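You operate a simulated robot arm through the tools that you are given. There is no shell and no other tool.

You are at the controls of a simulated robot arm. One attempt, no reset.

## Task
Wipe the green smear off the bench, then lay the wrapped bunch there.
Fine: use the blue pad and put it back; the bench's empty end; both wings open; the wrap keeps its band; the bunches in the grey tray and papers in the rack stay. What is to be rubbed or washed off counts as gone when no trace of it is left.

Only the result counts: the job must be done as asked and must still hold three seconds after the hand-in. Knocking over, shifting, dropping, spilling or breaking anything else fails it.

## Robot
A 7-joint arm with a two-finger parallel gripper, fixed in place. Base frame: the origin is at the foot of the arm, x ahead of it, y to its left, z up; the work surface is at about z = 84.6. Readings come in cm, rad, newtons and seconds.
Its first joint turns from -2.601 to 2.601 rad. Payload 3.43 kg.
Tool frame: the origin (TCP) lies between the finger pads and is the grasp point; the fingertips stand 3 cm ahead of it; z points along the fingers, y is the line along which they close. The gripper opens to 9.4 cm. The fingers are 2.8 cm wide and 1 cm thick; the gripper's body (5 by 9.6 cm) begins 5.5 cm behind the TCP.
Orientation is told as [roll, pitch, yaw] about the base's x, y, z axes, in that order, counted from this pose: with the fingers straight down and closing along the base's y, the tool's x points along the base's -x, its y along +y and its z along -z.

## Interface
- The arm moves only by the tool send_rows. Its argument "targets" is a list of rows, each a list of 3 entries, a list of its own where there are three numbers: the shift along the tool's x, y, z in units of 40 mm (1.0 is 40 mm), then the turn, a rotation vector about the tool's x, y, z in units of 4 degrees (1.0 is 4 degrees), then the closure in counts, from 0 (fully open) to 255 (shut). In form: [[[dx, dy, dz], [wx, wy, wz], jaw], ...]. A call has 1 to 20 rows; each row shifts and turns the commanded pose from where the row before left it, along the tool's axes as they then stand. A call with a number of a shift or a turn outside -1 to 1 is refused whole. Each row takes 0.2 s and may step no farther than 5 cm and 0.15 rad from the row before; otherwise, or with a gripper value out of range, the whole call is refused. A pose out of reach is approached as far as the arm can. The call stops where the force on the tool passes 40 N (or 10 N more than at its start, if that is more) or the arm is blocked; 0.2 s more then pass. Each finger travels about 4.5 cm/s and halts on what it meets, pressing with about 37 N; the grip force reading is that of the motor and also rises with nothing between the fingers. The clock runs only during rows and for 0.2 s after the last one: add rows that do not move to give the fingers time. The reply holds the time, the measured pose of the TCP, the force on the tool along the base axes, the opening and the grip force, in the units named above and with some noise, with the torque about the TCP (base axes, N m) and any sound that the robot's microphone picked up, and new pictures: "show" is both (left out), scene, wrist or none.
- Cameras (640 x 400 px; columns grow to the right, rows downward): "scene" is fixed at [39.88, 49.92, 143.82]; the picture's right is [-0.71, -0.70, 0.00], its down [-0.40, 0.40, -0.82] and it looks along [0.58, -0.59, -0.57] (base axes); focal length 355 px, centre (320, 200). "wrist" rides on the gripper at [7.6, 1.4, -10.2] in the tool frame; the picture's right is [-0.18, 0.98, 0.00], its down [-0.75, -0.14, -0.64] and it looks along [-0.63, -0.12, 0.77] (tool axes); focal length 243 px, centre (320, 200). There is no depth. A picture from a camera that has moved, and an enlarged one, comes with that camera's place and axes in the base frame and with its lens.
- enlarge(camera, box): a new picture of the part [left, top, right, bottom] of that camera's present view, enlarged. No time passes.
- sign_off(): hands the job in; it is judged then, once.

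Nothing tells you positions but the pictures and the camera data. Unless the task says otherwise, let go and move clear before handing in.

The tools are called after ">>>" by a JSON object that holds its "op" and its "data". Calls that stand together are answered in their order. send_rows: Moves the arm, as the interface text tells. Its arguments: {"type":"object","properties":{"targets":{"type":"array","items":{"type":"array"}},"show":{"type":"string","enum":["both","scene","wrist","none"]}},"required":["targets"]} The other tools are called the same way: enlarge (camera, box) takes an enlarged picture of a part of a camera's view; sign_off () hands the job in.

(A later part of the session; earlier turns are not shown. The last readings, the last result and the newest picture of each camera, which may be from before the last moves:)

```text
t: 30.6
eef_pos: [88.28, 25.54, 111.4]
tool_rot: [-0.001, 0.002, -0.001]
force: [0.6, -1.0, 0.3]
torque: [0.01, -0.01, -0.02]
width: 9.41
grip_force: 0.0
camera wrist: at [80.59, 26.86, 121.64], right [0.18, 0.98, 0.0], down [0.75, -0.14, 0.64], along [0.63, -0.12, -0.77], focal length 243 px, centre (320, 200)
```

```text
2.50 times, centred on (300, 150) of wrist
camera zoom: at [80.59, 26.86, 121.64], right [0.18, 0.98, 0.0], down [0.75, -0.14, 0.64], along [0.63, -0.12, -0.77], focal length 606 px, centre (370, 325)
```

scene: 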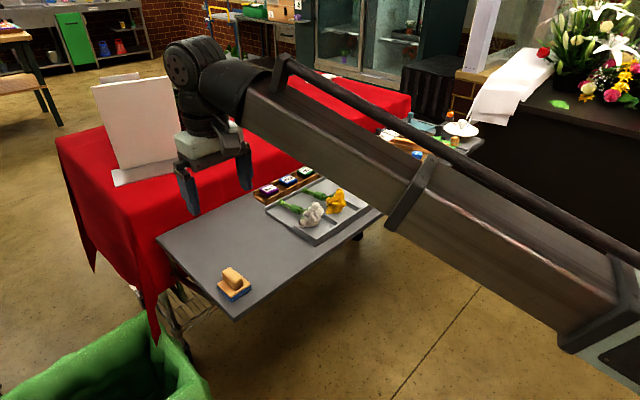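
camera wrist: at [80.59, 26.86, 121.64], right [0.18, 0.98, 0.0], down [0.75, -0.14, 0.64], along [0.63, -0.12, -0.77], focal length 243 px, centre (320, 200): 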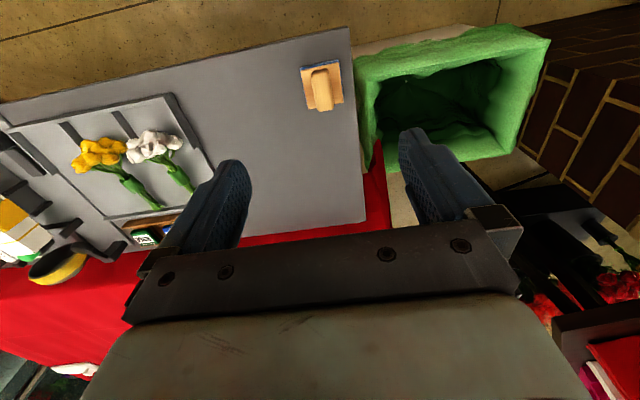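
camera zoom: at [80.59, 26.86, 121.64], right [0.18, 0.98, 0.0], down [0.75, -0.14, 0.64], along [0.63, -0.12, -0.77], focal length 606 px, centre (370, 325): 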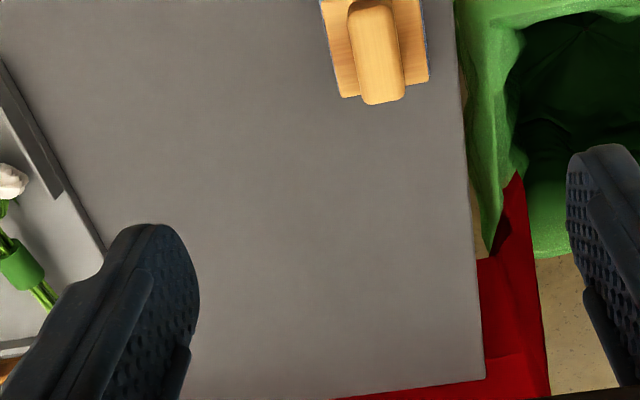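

The bench is clean and the pad is back. Next I'll swing to the cradle side and turn the camera to look at the fixture from the yellow knob's side.

>>> {"op": "send_rows", "data": {"targets": [[[-0.05, -0.94, 0], [0, 0, 0], 0], [[-0.05, -0.94, 0], [0, 0, 0], 0], [[-0.05, -0.94, 0], [0, 0, 0], 0], [[-0.05, -0.94, 0], [0, 0, 0], 0], [[-0.05, -0.94, 0], [0, 0, 0], 0], [[-0.05, -0.94, 0], [0, 0, 0], 0], [[-0.05, -0.94, 0], [0, 0, 0], 0], [[-0.05, -0.94, 0], [0, 0, 0], 0], [[-0.05, -0.94, 0], [0, 0, 0], 0], [[-0.05, -0.94, 0], [0, 0, 0], 0], [[0, 0, 0], [0, 0, 0], 0]], "show": "none"}}

>>> {"op": "send_rows", "data": {"targets": [[[0, 0, 0], [0, 0, 1], 0], [[0, 0, 0], [0, 0, 1], 0], [[0, 0, 0], [0, 0, 1], 0], [[0, 0, 0], [0, 0, 1], 0], [[0, 0, 0], [0, 0, 1], 0], [[0, 0, 0], [0, 0, 1], 0], [[0, 0, 0], [0, 0, 1], 0], [[0, 0, 0], [0, 0, 1], 0], [[0, 0, 0], [0, 0, 1], 0], [[0, 0, 0], [0, 0, 1], 0], [[0, 0, 0], [0, 0, 1], 0], [[0, 0, 0], [0, 0, 1], 0], [[0, 0, 0], [0, 0, 1], 0], [[0, 0, 0], [0, 0, 1], 0], [[0, 0, 0], [0, 0, 1], 0], [[0, 0, 0], [0, 0, 0], 0]], "show": "both"}}

```text
t: 33.0
eef_pos: [90.16, -12.22, 111.42]
tool_rot: [0.0, 0.0, 0.001]
force: [0.2, 0.8, -0.6]
torque: [0.02, -0.02, 0.01]
width: 9.39
grip_force: 0.1
```

```text
t: 36.4
eef_pos: [90.27, -12.08, 111.45]
tool_rot: [0.001, -0.001, -1.049]
force: [0.1, -0.3, -0.1]
torque: [-0.05, 0.02, -0.01]
width: 9.4
grip_force: 0.0
camera wrist: at [87.68, -4.84, 121.66], right [0.94, 0.33, 0.0], down [0.25, -0.72, 0.64], along [0.21, -0.61, -0.77], focal length 243 px, centre (320, 200)
```

scene: 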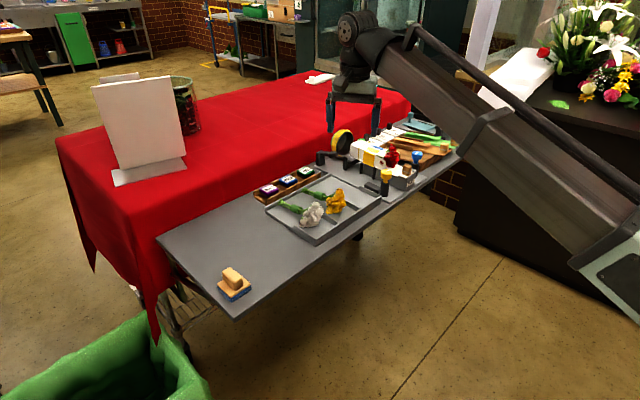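
wrist: 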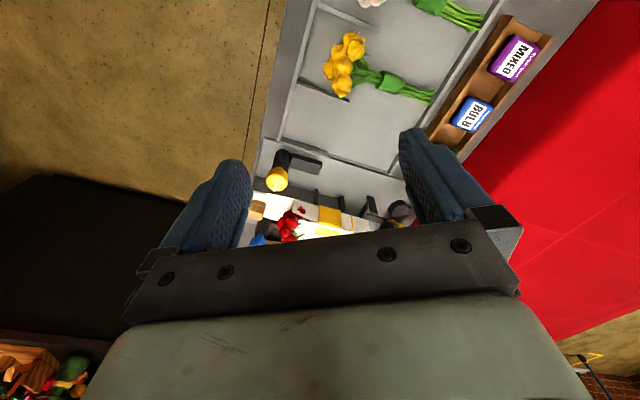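

I need to be a bit closer; moving 10 cm in −y and slightly lower.

>>> {"op": "send_rows", "data": {"targets": [[[-0.72, -0.417, 0.4], [0, 0, 0], 0], [[-0.72, -0.417, 0.4], [0, 0, 0], 0], [[-0.72, -0.417, 0.4], [0, 0, 0], 0], [[0, 0, 0], [0, 0, 0], 0]], "show": "wrist"}}

>>> {"op": "enlarge", "data": {"camera": "wrist", "box": [220, 60, 420, 240]}}

```text
t: 37.4
eef_pos: [90.24, -22.17, 106.27]
tool_rot: [0.0, 0.0, -1.047]
force: [-0.5, 0.1, -0.1]
torque: [0.02, 0.0, 0.08]
width: 9.45
grip_force: 0.0
camera wrist: at [87.59, -14.86, 116.75], right [0.94, 0.33, 0.0], down [0.25, -0.72, 0.64], along [0.21, -0.61, -0.77], focal length 243 px, centre (320, 200)
```

wrist: 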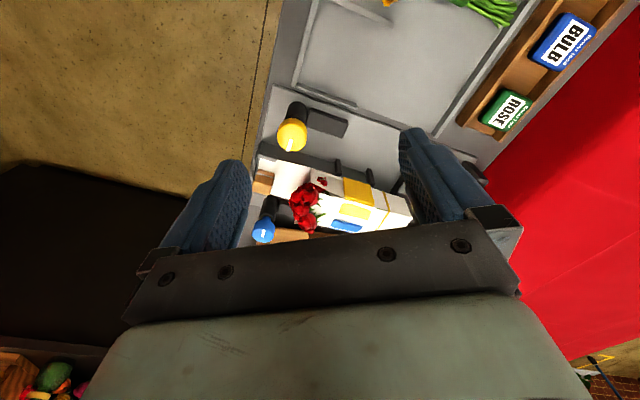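

```text
2.22 times, centred on (320, 150) of wrist
camera zoom: at [87.59, -14.86, 116.75], right [0.94, 0.33, 0.0], down [0.25, -0.72, 0.64], along [0.21, -0.61, -0.77], focal length 539 px, centre (320, 311)
```

zoom: 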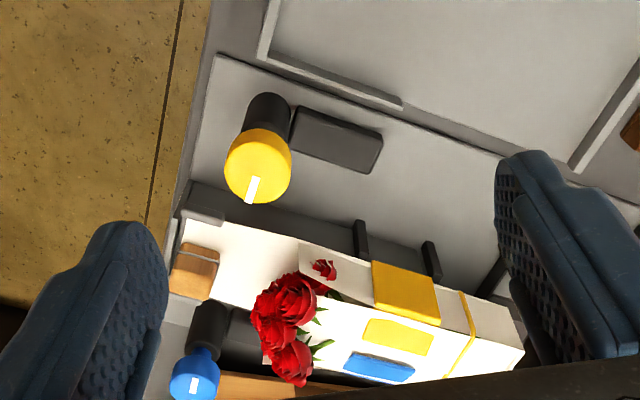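

>>> {"op": "enlarge", "data": {"camera": "wrist", "box": [240, 90, 320, 140]}}

>>> {"op": "enlarge", "data": {"camera": "wrist", "box": [300, 150, 420, 235]}}

>>> {"op": "enlarge", "data": {"camera": "wrist", "box": [240, 180, 340, 245]}}

>>> {"op": "enlarge", "data": {"camera": "scene", "box": [350, 140, 414, 200]}}

```text
8.00 times, centred on (280, 115) of wrist
camera zoom: at [87.59, -14.86, 116.75], right [0.94, 0.33, 0.0], down [0.25, -0.72, 0.64], along [0.21, -0.61, -0.77], focal length 1941 px, centre (640, 880)
```

zoom: 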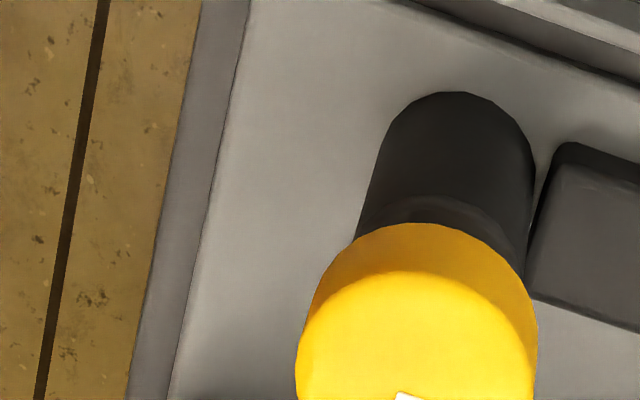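

```text
4.71 times, centred on (360, 192) of wrist
camera zoom: at [87.59, -14.86, 116.75], right [0.94, 0.33, 0.0], down [0.25, -0.72, 0.64], along [0.21, -0.61, -0.77], focal length 1142 px, centre (132, 235)
```

zoom: 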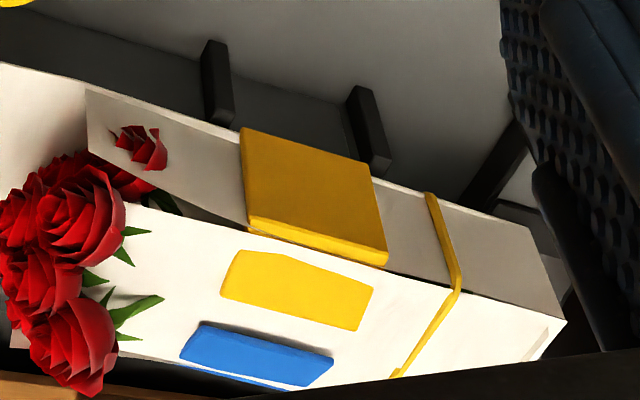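

```text
6.15 times, centred on (290, 212) of wrist
camera zoom: at [87.59, -14.86, 116.75], right [0.94, 0.33, 0.0], down [0.25, -0.72, 0.64], along [0.21, -0.61, -0.77], focal length 1493 px, centre (505, 123)
```

zoom: 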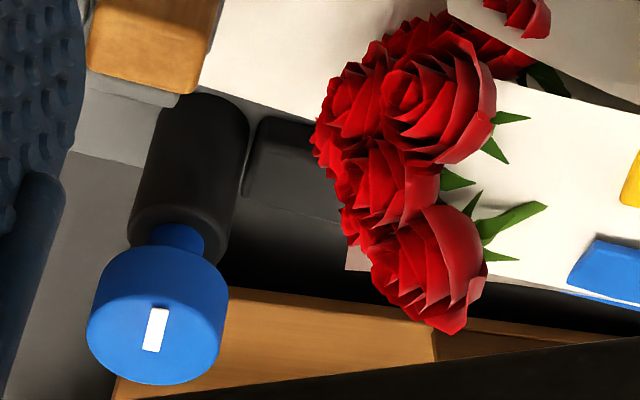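

```text
6.67 times, centred on (382, 170) of scene
camera zoom: at [39.88, 49.92, 143.82], right [-0.71, -0.7, 0.0], down [-0.4, 0.4, -0.82], along [0.58, -0.59, -0.57], focal length 2368 px, centre (-93, 400)
```

zoom: 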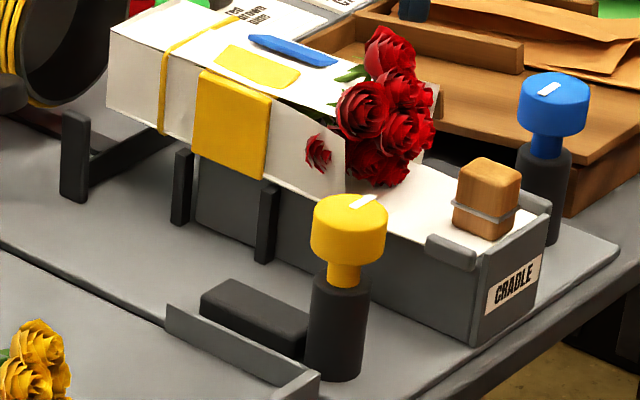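

The yellow knob has a pointer mark toward the wrap; knobs look rotary with the coloured plates being the folding wings. I'll align the gripper over the yellow knob with the fingers closing along x, still high up.

>>> {"op": "send_rows", "data": {"targets": [[[0, 0, 0], [0, 0, 1], 0], [[0, 0, 0], [0, 0, 1], 0], [[0, 0, 0], [0, 0, 1], 0], [[0, 0, 0], [0, 0, 1], 0], [[0, 0, 0], [0, 0, 1], 0], [[0, 0, 0], [0, 0, 1], 0], [[0, 0, 0], [0, 0, 1], 0], [[0, 0, 0], [0, 0, 0.5], 0], [[-0.58, -0.2, 0], [0, 0, 0], 0], [[-0.58, -0.2, 0], [0, 0, 0], 0], [[0, 0, 0], [0, 0, 0], 0]], "show": "both"}}

>>> {"op": "enlarge", "data": {"camera": "wrist", "box": [220, 60, 420, 240]}}

```text
t: 39.8
eef_pos: [88.59, -26.84, 106.59]
tool_rot: [0.0, 0.0, -1.572]
force: [-0.6, 0.5, 0.0]
torque: [0.02, 0.01, 0.02]
width: 9.39
grip_force: 0.1
camera wrist: at [90.03, -19.25, 116.78], right [0.98, -0.18, 0.0], down [-0.14, -0.75, 0.64], along [-0.12, -0.63, -0.77], focal length 243 px, centre (320, 200)
```

scene: 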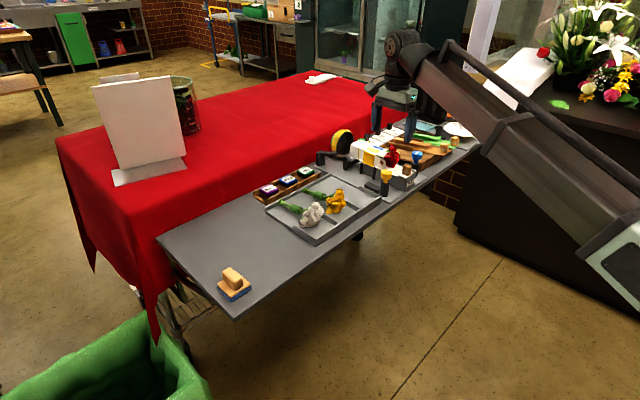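
wrist: 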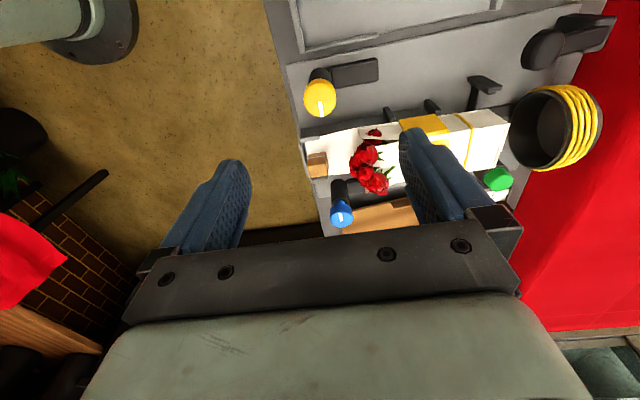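

```text
2.22 times, centred on (320, 150) of wrist
camera zoom: at [90.03, -19.25, 116.78], right [0.98, -0.18, 0.0], down [-0.14, -0.75, 0.64], along [-0.12, -0.63, -0.77], focal length 539 px, centre (320, 311)
```

zoom: 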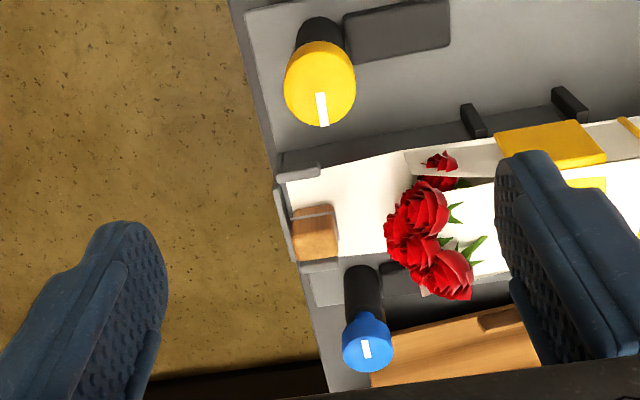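

>>> {"op": "enlarge", "data": {"camera": "wrist", "box": [310, 170, 374, 234]}}

>>> {"op": "enlarge", "data": {"camera": "wrist", "box": [288, 60, 352, 124]}}

>>> {"op": "enlarge", "data": {"camera": "wrist", "box": [360, 80, 620, 220]}}

```text
6.25 times, centred on (342, 202) of wrist
camera zoom: at [90.03, -19.25, 116.78], right [0.98, -0.18, 0.0], down [-0.14, -0.75, 0.64], along [-0.12, -0.63, -0.77], focal length 1516 px, centre (182, 188)
```

zoom: 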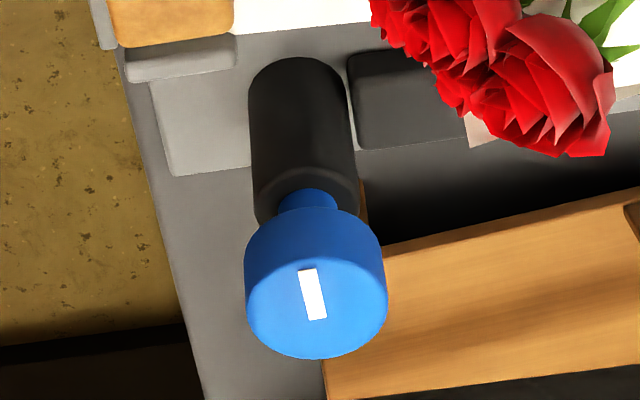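

```text
6.25 times, centred on (320, 92) of wrist
camera zoom: at [90.03, -19.25, 116.78], right [0.98, -0.18, 0.0], down [-0.14, -0.75, 0.64], along [-0.12, -0.63, -0.77], focal length 1516 px, centre (320, 875)
```

zoom: 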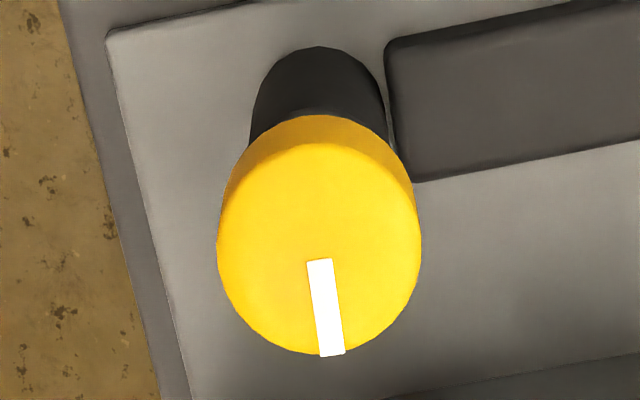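

```text
2.46 times, centred on (490, 150) of wrist
camera zoom: at [90.03, -19.25, 116.78], right [0.98, -0.18, 0.0], down [-0.14, -0.75, 0.64], along [-0.12, -0.63, -0.77], focal length 597 px, centre (-98, 323)
```

zoom: 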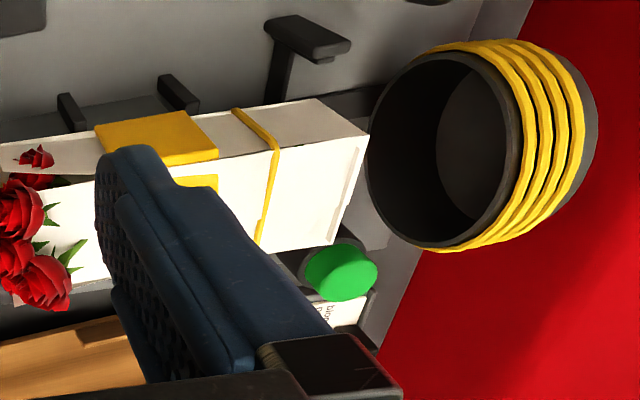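

Both pointers aim inward at the wrap, so both wings are presumably shut. I'll descend over the yellow knob at (88.5,-27.05) so that the fingers straddle its head.

>>> {"op": "send_rows", "data": {"targets": [[[-0.05, -0.02, 0.8], [0, 0, 0], 0], [[0, 0, 0.8], [0, 0, 0], 0], [[0, 0, 0.8], [0, 0, 0], 0], [[0, 0, 0.6], [0, 0, 0], 0], [[0, 0, 0.35], [0, 0, 0], 0], [[0, 0, 0.2], [0, 0, 0], 0], [[0, 0, 0], [0, 0, 0], 0]], "show": "both"}}

>>> {"op": "enlarge", "data": {"camera": "scene", "box": [340, 120, 436, 200]}}

>>> {"op": "enlarge", "data": {"camera": "wrist", "box": [220, 80, 420, 240]}}

```text
t: 41.4
eef_pos: [88.67, -27.04, 92.3]
tool_rot: [-0.001, 0.001, -1.57]
force: [-0.8, -0.3, -0.6]
torque: [-0.01, -0.01, 0.01]
width: 9.41
grip_force: 0.0
camera wrist: at [89.96, -19.43, 102.64], right [0.98, -0.18, 0.0], down [-0.14, -0.75, 0.64], along [-0.12, -0.63, -0.77], focal length 243 px, centre (320, 200)
```

scene: 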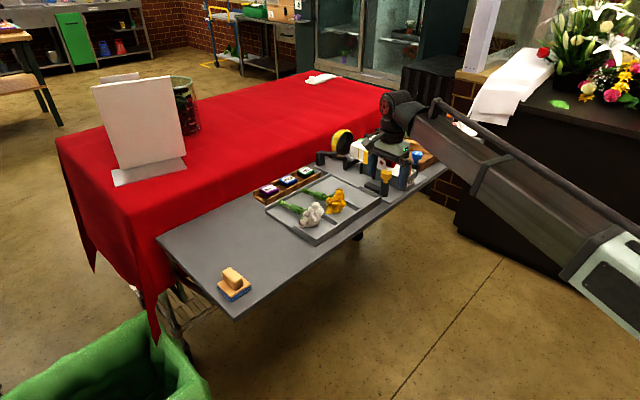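
wrist: 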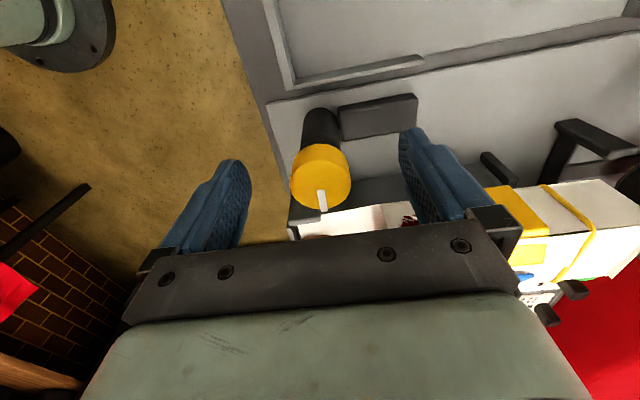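

```text
5.00 times, centred on (388, 160) of scene
camera zoom: at [39.88, 49.92, 143.82], right [-0.71, -0.7, 0.0], down [-0.4, 0.4, -0.82], along [0.58, -0.59, -0.57], focal length 1776 px, centre (-20, 400)
```

zoom: 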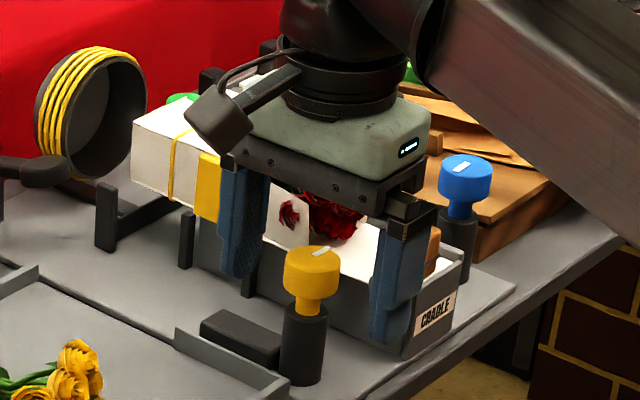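

```text
2.50 times, centred on (320, 160) of wrist
camera zoom: at [89.96, -19.43, 102.64], right [0.98, -0.18, 0.0], down [-0.14, -0.75, 0.64], along [-0.12, -0.63, -0.77], focal length 606 px, centre (320, 300)
```

zoom: 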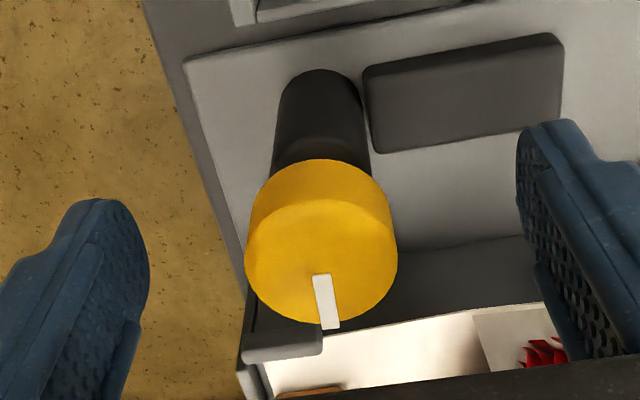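

The knob is centred between the fingers. Closing on it.

>>> {"op": "send_rows", "data": {"targets": [[[0.025, 0, 0.05], [0, 0, 0], 80], [[0, 0, 0], [0, 0, 0], 130], [[0, 0, 0], [0, 0, 0], 180], [[0, 0, 0], [0, 0, 0], 220], [[0, 0, 0], [0, 0, 0], 220], [[0, 0, 0], [0, 0, 0], 220]], "show": "wrist"}}

```text
t: 42.8
eef_pos: [88.56, -26.87, 92.12]
tool_rot: [0.0, 0.0, -1.572]
force: [5.5, 0.5, 0.0]
torque: [0.01, -0.1, 0.01]
width: 3.15
grip_force: 45.0
camera wrist: at [90.01, -19.29, 102.45], right [0.98, -0.18, 0.0], down [-0.14, -0.75, 0.64], along [-0.12, -0.63, -0.77], focal length 243 px, centre (320, 200)
```

wrist: 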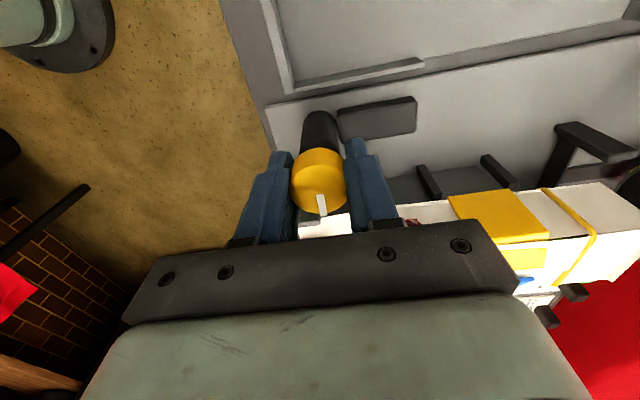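

Gripped (3.15 cm). I'll try a small turn of 12° clockwise seen from above and read the torque.

>>> {"op": "send_rows", "data": {"targets": [[[0, 0, 0], [0, 0, 1], 220], [[0, 0, 0], [0, 0, 1], 220], [[0, 0, 0], [0, 0, 1], 220], [[0, 0, 0], [0, 0, 0], 220]], "show": "both"}}

>>> {"op": "enlarge", "data": {"camera": "wrist", "box": [260, 100, 400, 240]}}

>>> {"op": "enlarge", "data": {"camera": "scene", "box": [340, 120, 436, 200]}}

```text
t: 43.8
eef_pos: [88.52, -26.9, 92.26]
tool_rot: [0.002, 0.0, -1.78]
force: [12.3, 2.6, 6.3]
torque: [0.26, -0.21, 0.7]
width: 3.15
grip_force: 45.1
camera wrist: at [91.55, -19.71, 102.45], right [0.92, -0.38, 0.0], down [-0.3, -0.71, 0.64], along [-0.25, -0.59, -0.77], focal length 243 px, centre (320, 200)
```

scene: 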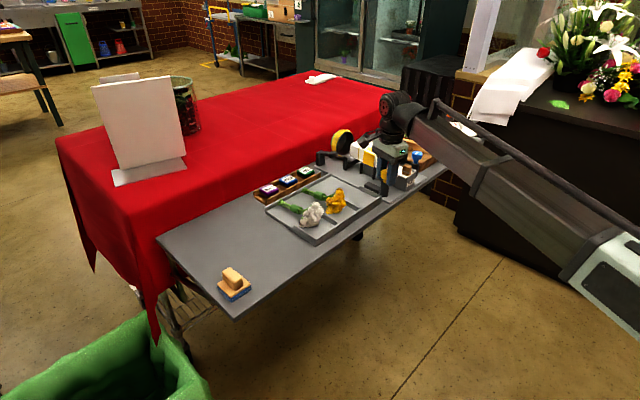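
wrist: 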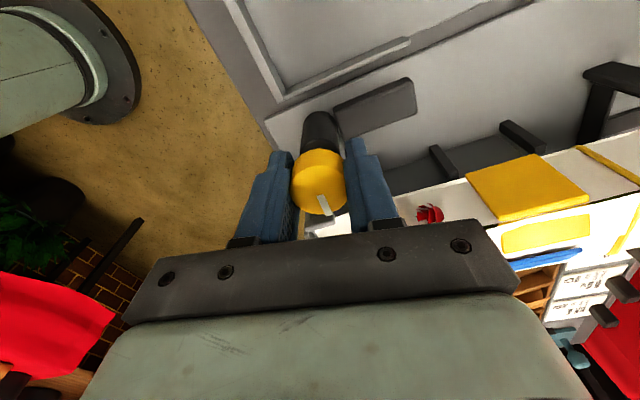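

```text
2.86 times, centred on (330, 170) of wrist
camera zoom: at [91.55, -19.71, 102.45], right [0.92, -0.38, 0.0], down [-0.3, -0.71, 0.64], along [-0.25, -0.59, -0.77], focal length 693 px, centre (291, 286)
```

zoom: 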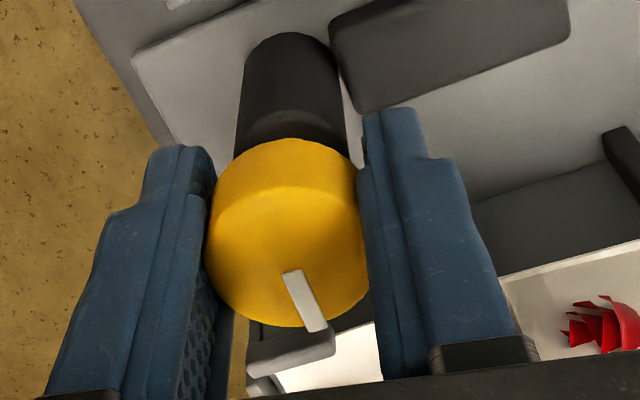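

```text
5.00 times, centred on (388, 160) of scene
camera zoom: at [39.88, 49.92, 143.82], right [-0.71, -0.7, 0.0], down [-0.4, 0.4, -0.82], along [0.58, -0.59, -0.57], focal length 1776 px, centre (-20, 400)
```

zoom: 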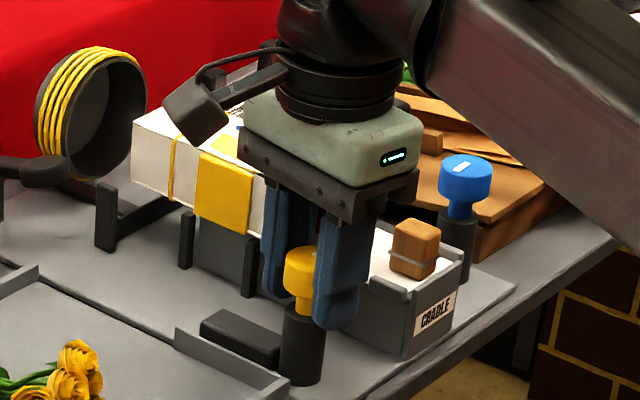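

The knob resists clockwise (0.7 N·m, mark slipping relative to the fingers), so that's a stop. I'll go back and try counter-clockwise.

>>> {"op": "send_rows", "data": {"targets": [[[0, 0, 0], [0, 0, -1], 220], [[0, 0, 0], [0, 0, -1], 220], [[0, 0, 0], [0, 0, -1], 220], [[0, 0, 0], [0, 0, -1], 220], [[0, 0, 0], [0, 0, -1], 220], [[0, 0, 0], [0, 0, -1], 220], [[0, 0, 0], [0, 0, 0], 220]], "show": "both"}}

>>> {"op": "enlarge", "data": {"camera": "wrist", "box": [260, 100, 400, 240]}}

>>> {"op": "enlarge", "data": {"camera": "scene", "box": [340, 120, 436, 200]}}

```text
t: 45.4
eef_pos: [88.69, -26.84, 92.2]
tool_rot: [0.003, 0.002, -1.36]
force: [21.1, 2.6, 15.5]
torque: [0.47, -0.04, -0.01]
width: 3.12
grip_force: 44.5
camera wrist: at [88.38, -19.11, 102.44], right [1.0, 0.03, 0.0], down [0.02, -0.77, 0.64], along [0.02, -0.64, -0.77], focal length 243 px, centre (320, 200)
```

scene: 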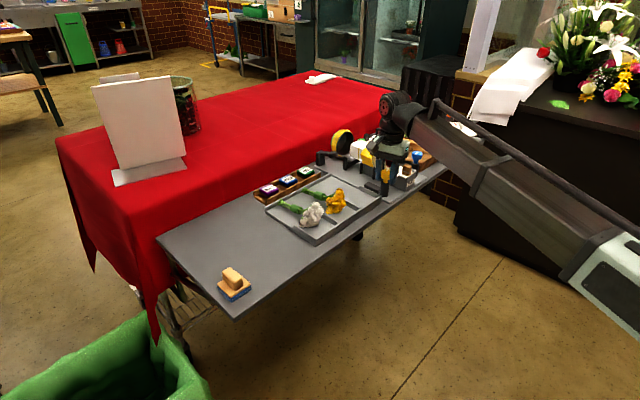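
wrist: 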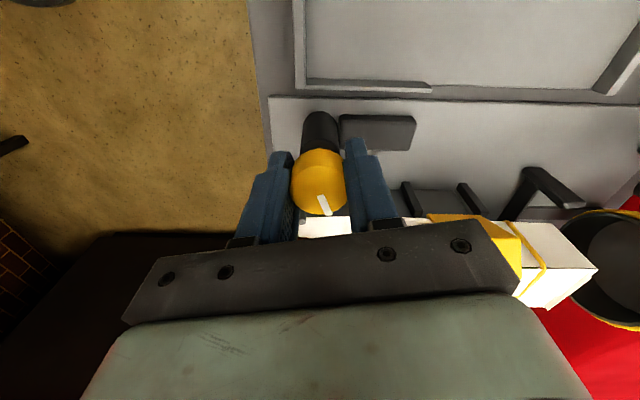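

```text
2.86 times, centred on (330, 170) of wrist
camera zoom: at [88.38, -19.11, 102.44], right [1.0, 0.03, 0.0], down [0.02, -0.77, 0.64], along [0.02, -0.64, -0.77], focal length 693 px, centre (291, 286)
```

zoom: 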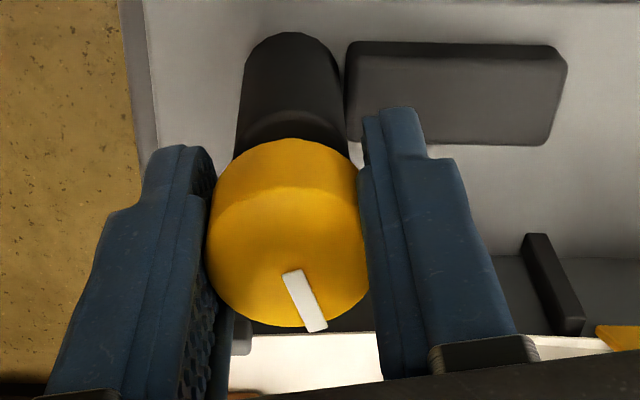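

```text
5.00 times, centred on (388, 160) of scene
camera zoom: at [39.88, 49.92, 143.82], right [-0.71, -0.7, 0.0], down [-0.4, 0.4, -0.82], along [0.58, -0.59, -0.57], focal length 1776 px, centre (-20, 400)
```

zoom: 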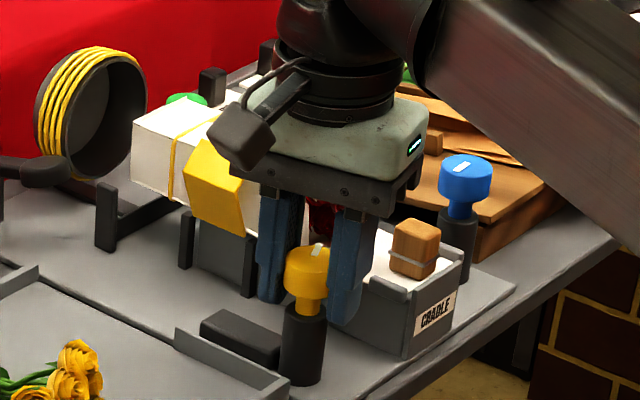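

Counter-clockwise works: the yellow wing is swinging outward. I'll re-centre a millimetre and keep turning while monitoring the torque.

>>> {"op": "send_rows", "data": {"targets": [[[-0.005, 0.024, -0.0125], [0, 0, -1], 220], [[0, 0, 0], [0, 0, -1], 220], [[0, 0, 0], [0, 0, -1], 220], [[0, 0, 0], [0, 0, -1], 220], [[0, 0, 0], [0, 0, -1], 220], [[0, 0, 0], [0, 0, 0], 220]], "show": "both"}}

>>> {"op": "enlarge", "data": {"camera": "scene", "box": [340, 120, 436, 200]}}

```text
t: 46.8
eef_pos: [88.7, -26.8, 92.13]
tool_rot: [0.002, -0.002, -1.011]
force: [12.1, 5.7, 3.5]
torque: [-0.53, -0.53, 0.03]
width: 3.13
grip_force: 44.8
camera wrist: at [85.78, -19.64, 102.45], right [0.93, 0.37, 0.0], down [0.28, -0.71, 0.64], along [0.23, -0.6, -0.77], focal length 243 px, centre (320, 200)
```

scene: 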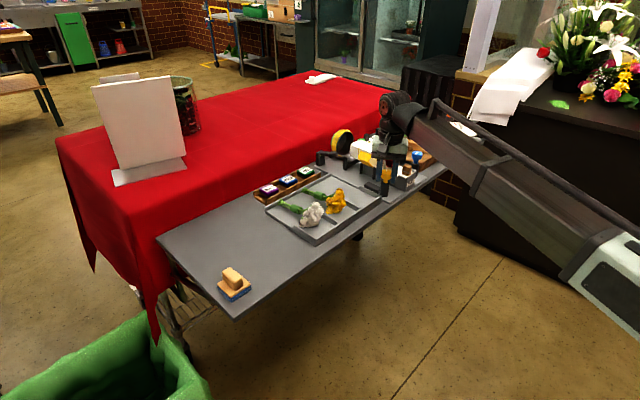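
wrist: 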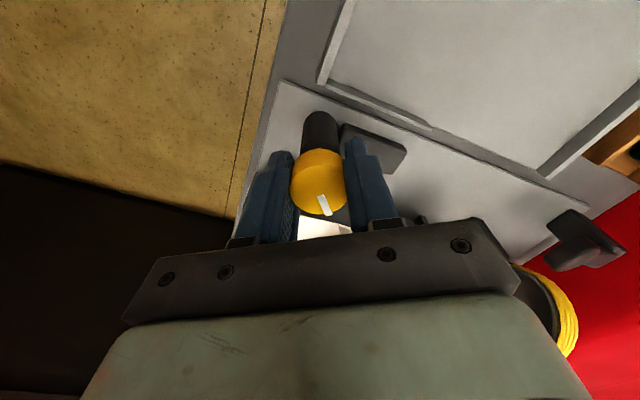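

```text
5.00 times, centred on (388, 160) of scene
camera zoom: at [39.88, 49.92, 143.82], right [-0.71, -0.7, 0.0], down [-0.4, 0.4, -0.82], along [0.58, -0.59, -0.57], focal length 1776 px, centre (-20, 400)
```

zoom: 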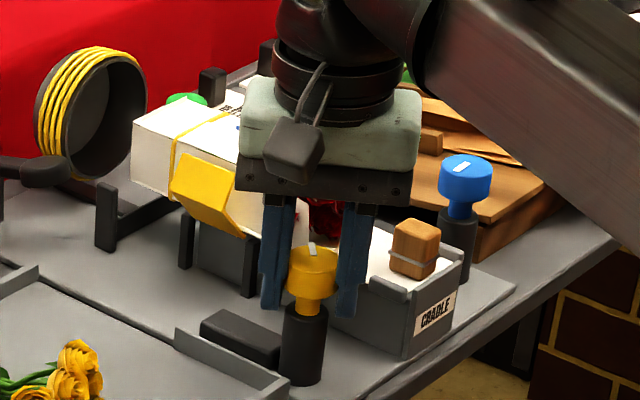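

The wing keeps opening with low torque. Continuing counter-clockwise.

>>> {"op": "send_rows", "data": {"targets": [[[0, 0, 0], [0, 0, -1], 220], [[0, 0, 0], [0, 0, -1], 220], [[0, 0, 0], [0, 0, -1], 220], [[0, 0, 0], [0, 0, -1], 220], [[0, 0, 0], [0, 0, -1], 220], [[0, 0, 0], [0, 0, -1], 220], [[0, 0, 0], [0, 0, -1], 220], [[0, 0, 0], [0, 0, 0], 220]], "show": "both"}}

>>> {"op": "enlarge", "data": {"camera": "scene", "box": [340, 120, 436, 200]}}

```text
t: 48.6
eef_pos: [88.56, -26.69, 92.12]
tool_rot: [-0.001, 0.0, -0.52]
force: [7.6, 8.5, -3.8]
torque: [0.19, 0.15, 0.01]
width: 3.12
grip_force: 44.7
camera wrist: at [82.73, -21.82, 102.45], right [0.65, 0.76, 0.0], down [0.58, -0.5, 0.64], along [0.49, -0.42, -0.77], focal length 243 px, centre (320, 200)
```

scene: 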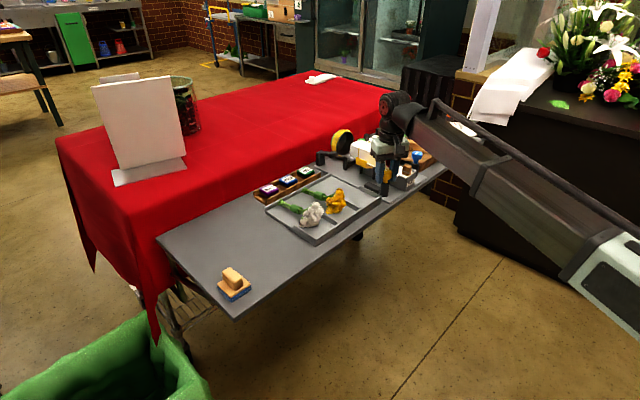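
wrist: 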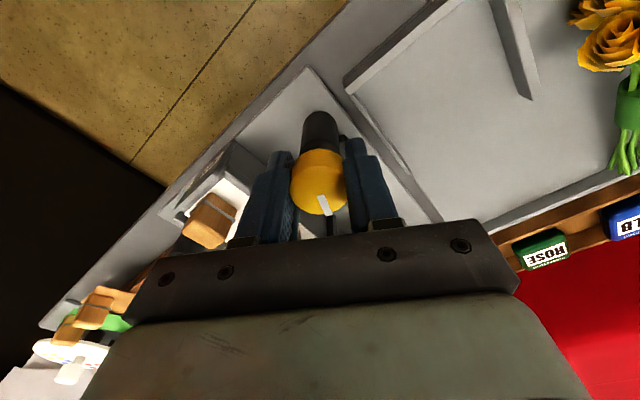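

```text
5.00 times, centred on (388, 160) of scene
camera zoom: at [39.88, 49.92, 143.82], right [-0.71, -0.7, 0.0], down [-0.4, 0.4, -0.82], along [0.58, -0.59, -0.57], focal length 1776 px, centre (-20, 400)
```

zoom: 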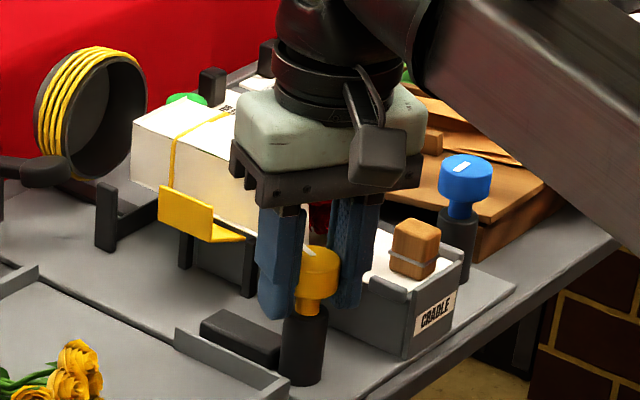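

The L-shaped yellow wing is nearly flat out now. I'll turn further in small steps until the stop.

>>> {"op": "send_rows", "data": {"targets": [[[0, 0, 0], [0, 0, -1], 220], [[0, 0, 0], [0, 0, -1], 220], [[0, 0, 0], [0, 0, -1], 220], [[0, 0, 0], [0, 0, -1], 220], [[0, 0, 0], [0, 0, 0], 220]], "show": "wrist"}}

>>> {"op": "enlarge", "data": {"camera": "scene", "box": [340, 120, 436, 200]}}

```text
t: 49.8
eef_pos: [88.57, -26.82, 92.24]
tool_rot: [0.0, -0.001, -0.241]
force: [5.0, 13.4, -7.2]
torque: [0.15, 0.22, -0.02]
width: 3.13
grip_force: 44.9
camera wrist: at [81.57, -23.63, 102.45], right [0.41, 0.91, 0.0], down [0.7, -0.32, 0.64], along [0.58, -0.27, -0.77], focal length 243 px, centre (320, 200)
```

wrist: 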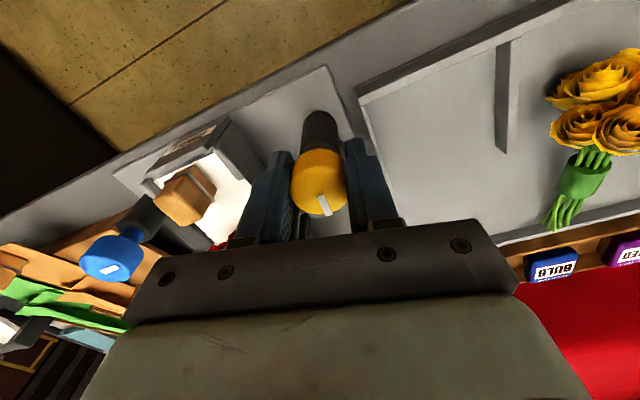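

```text
5.00 times, centred on (388, 160) of scene
camera zoom: at [39.88, 49.92, 143.82], right [-0.71, -0.7, 0.0], down [-0.4, 0.4, -0.82], along [0.58, -0.59, -0.57], focal length 1776 px, centre (-20, 400)
```

zoom: 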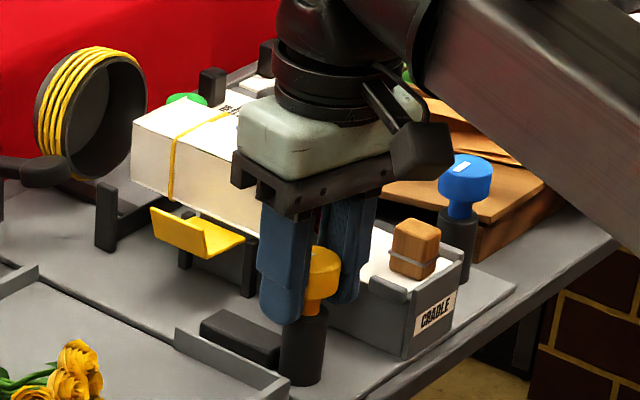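

Still free; turning on.

>>> {"op": "send_rows", "data": {"targets": [[[0, 0.01, 0], [0, 0, -1], 220], [[0, 0, 0], [0, 0, -1], 220], [[0, 0, 0], [0, 0, -1], 220], [[0, 0, 0], [0, 0, -1], 220], [[0, 0, 0], [0, 0, 0], 220]], "show": "wrist"}}

>>> {"op": "enlarge", "data": {"camera": "scene", "box": [340, 120, 436, 200]}}

```text
t: 51.0
eef_pos: [88.55, -26.84, 92.18]
tool_rot: [0.0, -0.001, 0.035]
force: [6.0, 10.8, -2.8]
torque: [0.16, -0.08, -0.54]
width: 3.16
grip_force: 45.2
camera wrist: at [80.99, -25.68, 102.47], right [0.15, 0.99, 0.0], down [0.76, -0.11, 0.64], along [0.63, -0.1, -0.77], focal length 243 px, centre (320, 200)
```

wrist: 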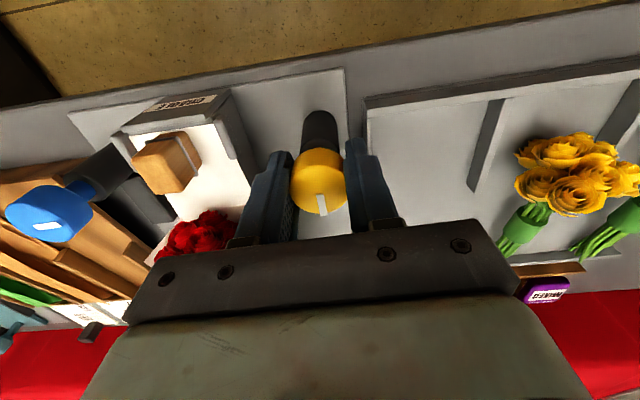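

```text
5.00 times, centred on (388, 160) of scene
camera zoom: at [39.88, 49.92, 143.82], right [-0.71, -0.7, 0.0], down [-0.4, 0.4, -0.82], along [0.58, -0.59, -0.57], focal length 1776 px, centre (-20, 400)
```

zoom: 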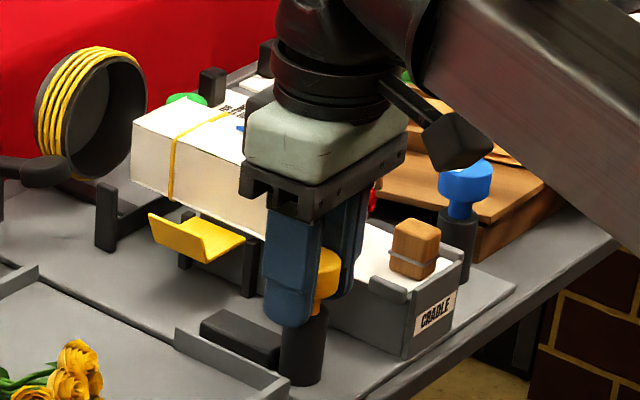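

The stop is reached (torque −0.54), the pointer now aims along +x and the yellow wing is fully open. I'll open the fingers slightly (not enough to touch the cradle) and rise.

>>> {"op": "send_rows", "data": {"targets": [[[0, 0, 0], [0, 0, 0], 180], [[0, 0, 0], [0, 0, 0], 130], [[0, 0, 0], [0, 0, 0], 130], [[0, 0, -0.5], [0, 0, 0], 130], [[0, 0, -0.8], [0, 0, 0], 130], [[0, 0, -1], [0, 0, 0], 130], [[0, 0, -1], [0, 0, 0], 130], [[0, 0, -0.7], [0, 0, 0], 130], [[0, 0, 0], [0, 0, 0], 130]], "show": "both"}}

>>> {"op": "enlarge", "data": {"camera": "scene", "box": [340, 120, 436, 200]}}

```text
t: 53.0
eef_pos: [88.67, -26.85, 108.2]
tool_rot: [0.001, -0.001, 0.035]
force: [0.4, 0.6, 0.3]
torque: [-0.02, -0.03, 0.01]
width: 4.63
grip_force: 0.0
camera wrist: at [81.06, -25.69, 118.49], right [0.15, 0.99, 0.0], down [0.76, -0.11, 0.64], along [0.63, -0.1, -0.77], focal length 243 px, centre (320, 200)
```

scene: 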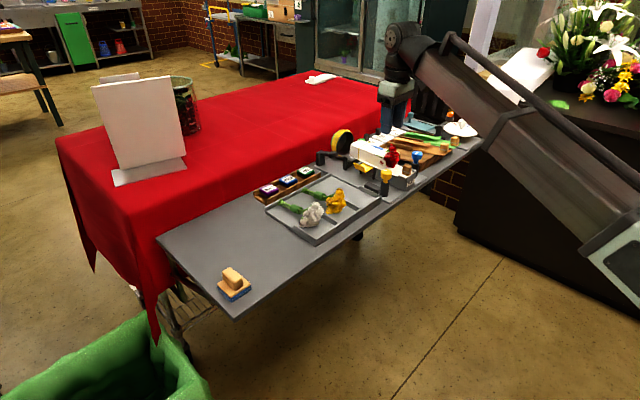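
wrist: 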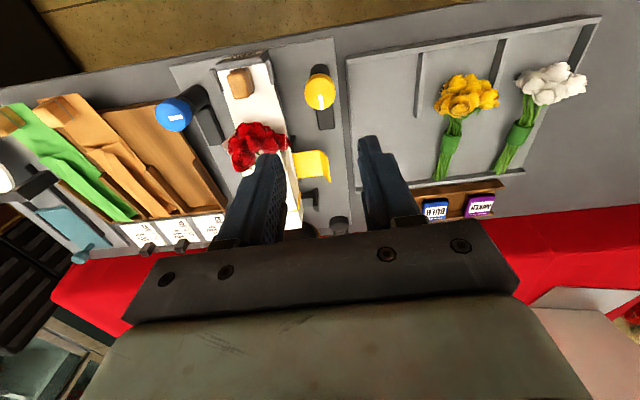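

```text
5.00 times, centred on (388, 160) of scene
camera zoom: at [39.88, 49.92, 143.82], right [-0.71, -0.7, 0.0], down [-0.4, 0.4, -0.82], along [0.58, -0.59, -0.57], focal length 1776 px, centre (-20, 400)
```

zoom: 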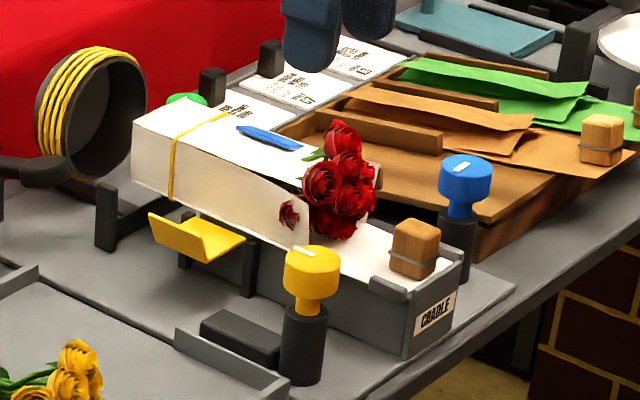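

The yellow wing is fully open and stays so. Next the blue knob; let me look at its surroundings (the paper rack is near it).

>>> {"op": "enlarge", "data": {"camera": "scene", "box": [395, 140, 459, 180]}}

>>> {"op": "enlarge", "data": {"camera": "wrist", "box": [100, 60, 260, 200]}}

>>> {"op": "enlarge", "data": {"camera": "wrist", "box": [220, 110, 350, 240]}}

```text
10.00 times, centred on (427, 160) of scene
camera zoom: at [39.88, 49.92, 143.82], right [-0.71, -0.7, 0.0], down [-0.4, 0.4, -0.82], along [0.58, -0.59, -0.57], focal length 3552 px, centre (-750, 600)
```

zoom: 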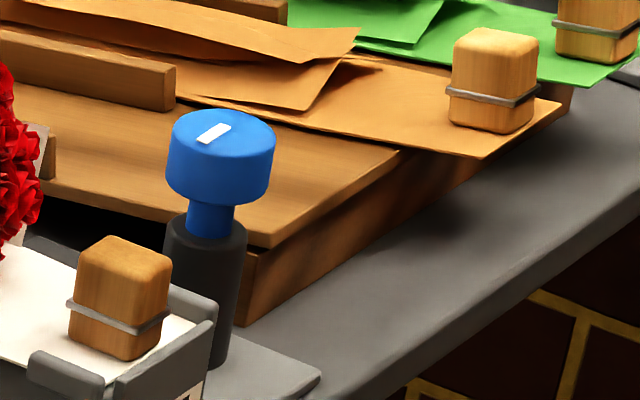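

```text
2.86 times, centred on (180, 130) of wrist
camera zoom: at [81.06, -25.69, 118.49], right [0.15, 0.99, 0.0], down [0.76, -0.11, 0.64], along [0.63, -0.1, -0.77], focal length 693 px, centre (720, 400)
```

zoom: 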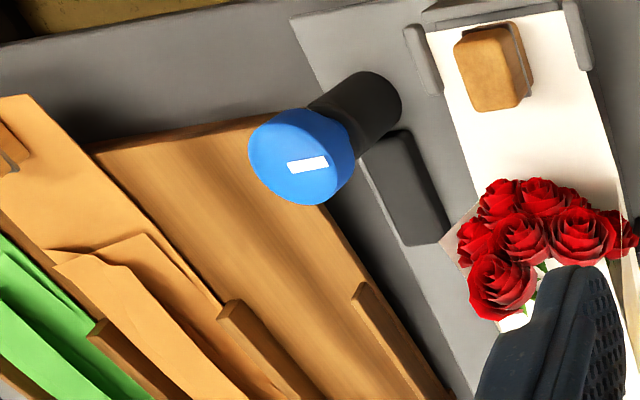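

```text
3.08 times, centred on (285, 175) of wrist
camera zoom: at [81.06, -25.69, 118.49], right [0.15, 0.99, 0.0], down [0.76, -0.11, 0.64], along [0.63, -0.1, -0.77], focal length 746 px, centre (428, 277)
```

zoom: 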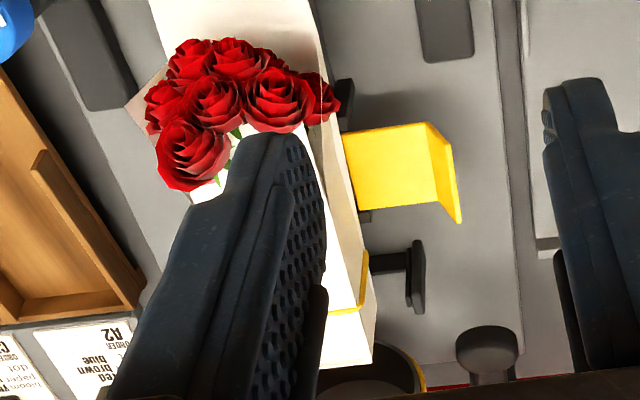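

The rack's corner is at about (88, -45.6) with top z≈87, below where the fingertips will be (z≈89). I'll move over the blue knob at (88.6,-43) with the fingers opened only ~5 cm, and turn it clockwise (mirror of yellow).

>>> {"op": "send_rows", "data": {"targets": [[[0, -0.8, 0], [0, 0, 0.5], 115], [[0, -0.8, 0], [0, 0, 0], 115], [[0, -0.8, 0], [0, 0, 0], 115], [[0, -0.8, 0], [0, 0, 0], 115], [[0, -0.83, 0.4], [0, 0, 0], 115], [[0, 0, 0.6], [0, 0, 0], 115], [[0, 0, 0.6], [0, 0, 0], 115], [[0, 0, 0], [0, 0, 0], 115]], "show": "both"}}

>>> {"op": "enlarge", "data": {"camera": "wrist", "box": [220, 60, 420, 240]}}

>>> {"op": "enlarge", "data": {"camera": "scene", "box": [350, 100, 446, 180]}}

```text
t: 54.8
eef_pos: [88.73, -42.97, 101.8]
tool_rot: [0.001, 0.0, 0.0]
force: [0.4, -0.1, 0.0]
torque: [0.01, 0.04, -0.01]
width: 5.15
grip_force: 0.1
camera wrist: at [81.13, -41.57, 112.06], right [0.18, 0.98, 0.0], down [0.75, -0.14, 0.64], along [0.63, -0.12, -0.77], focal length 243 px, centre (320, 200)
```

scene: 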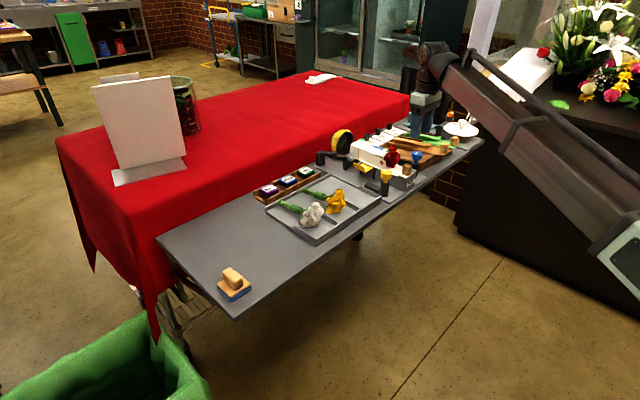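
wrist: 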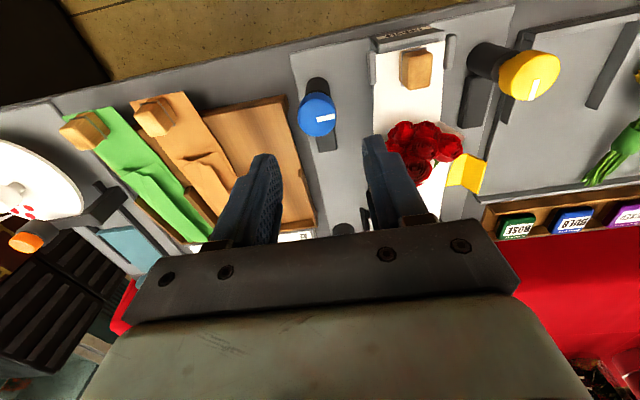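

```text
2.22 times, centred on (320, 150) of wrist
camera zoom: at [81.13, -41.57, 112.06], right [0.18, 0.98, 0.0], down [0.75, -0.14, 0.64], along [0.63, -0.12, -0.77], focal length 539 px, centre (320, 311)
```

zoom: 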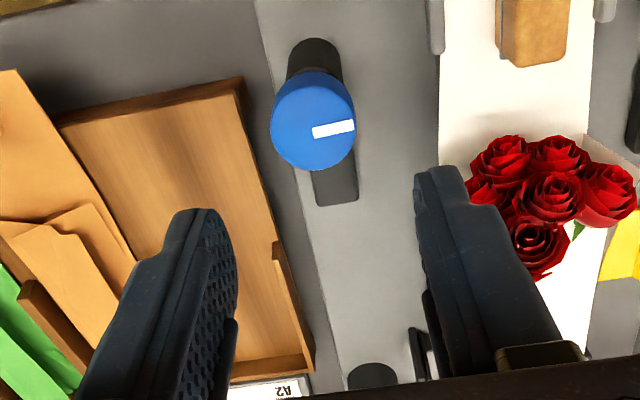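

```text
5.00 times, centred on (398, 140) of scene
camera zoom: at [39.88, 49.92, 143.82], right [-0.71, -0.7, 0.0], down [-0.4, 0.4, -0.82], along [0.58, -0.59, -0.57], focal length 1776 px, centre (-70, 500)
```

zoom: 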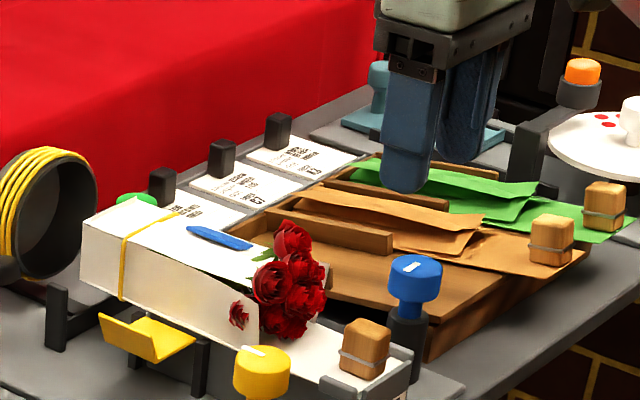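

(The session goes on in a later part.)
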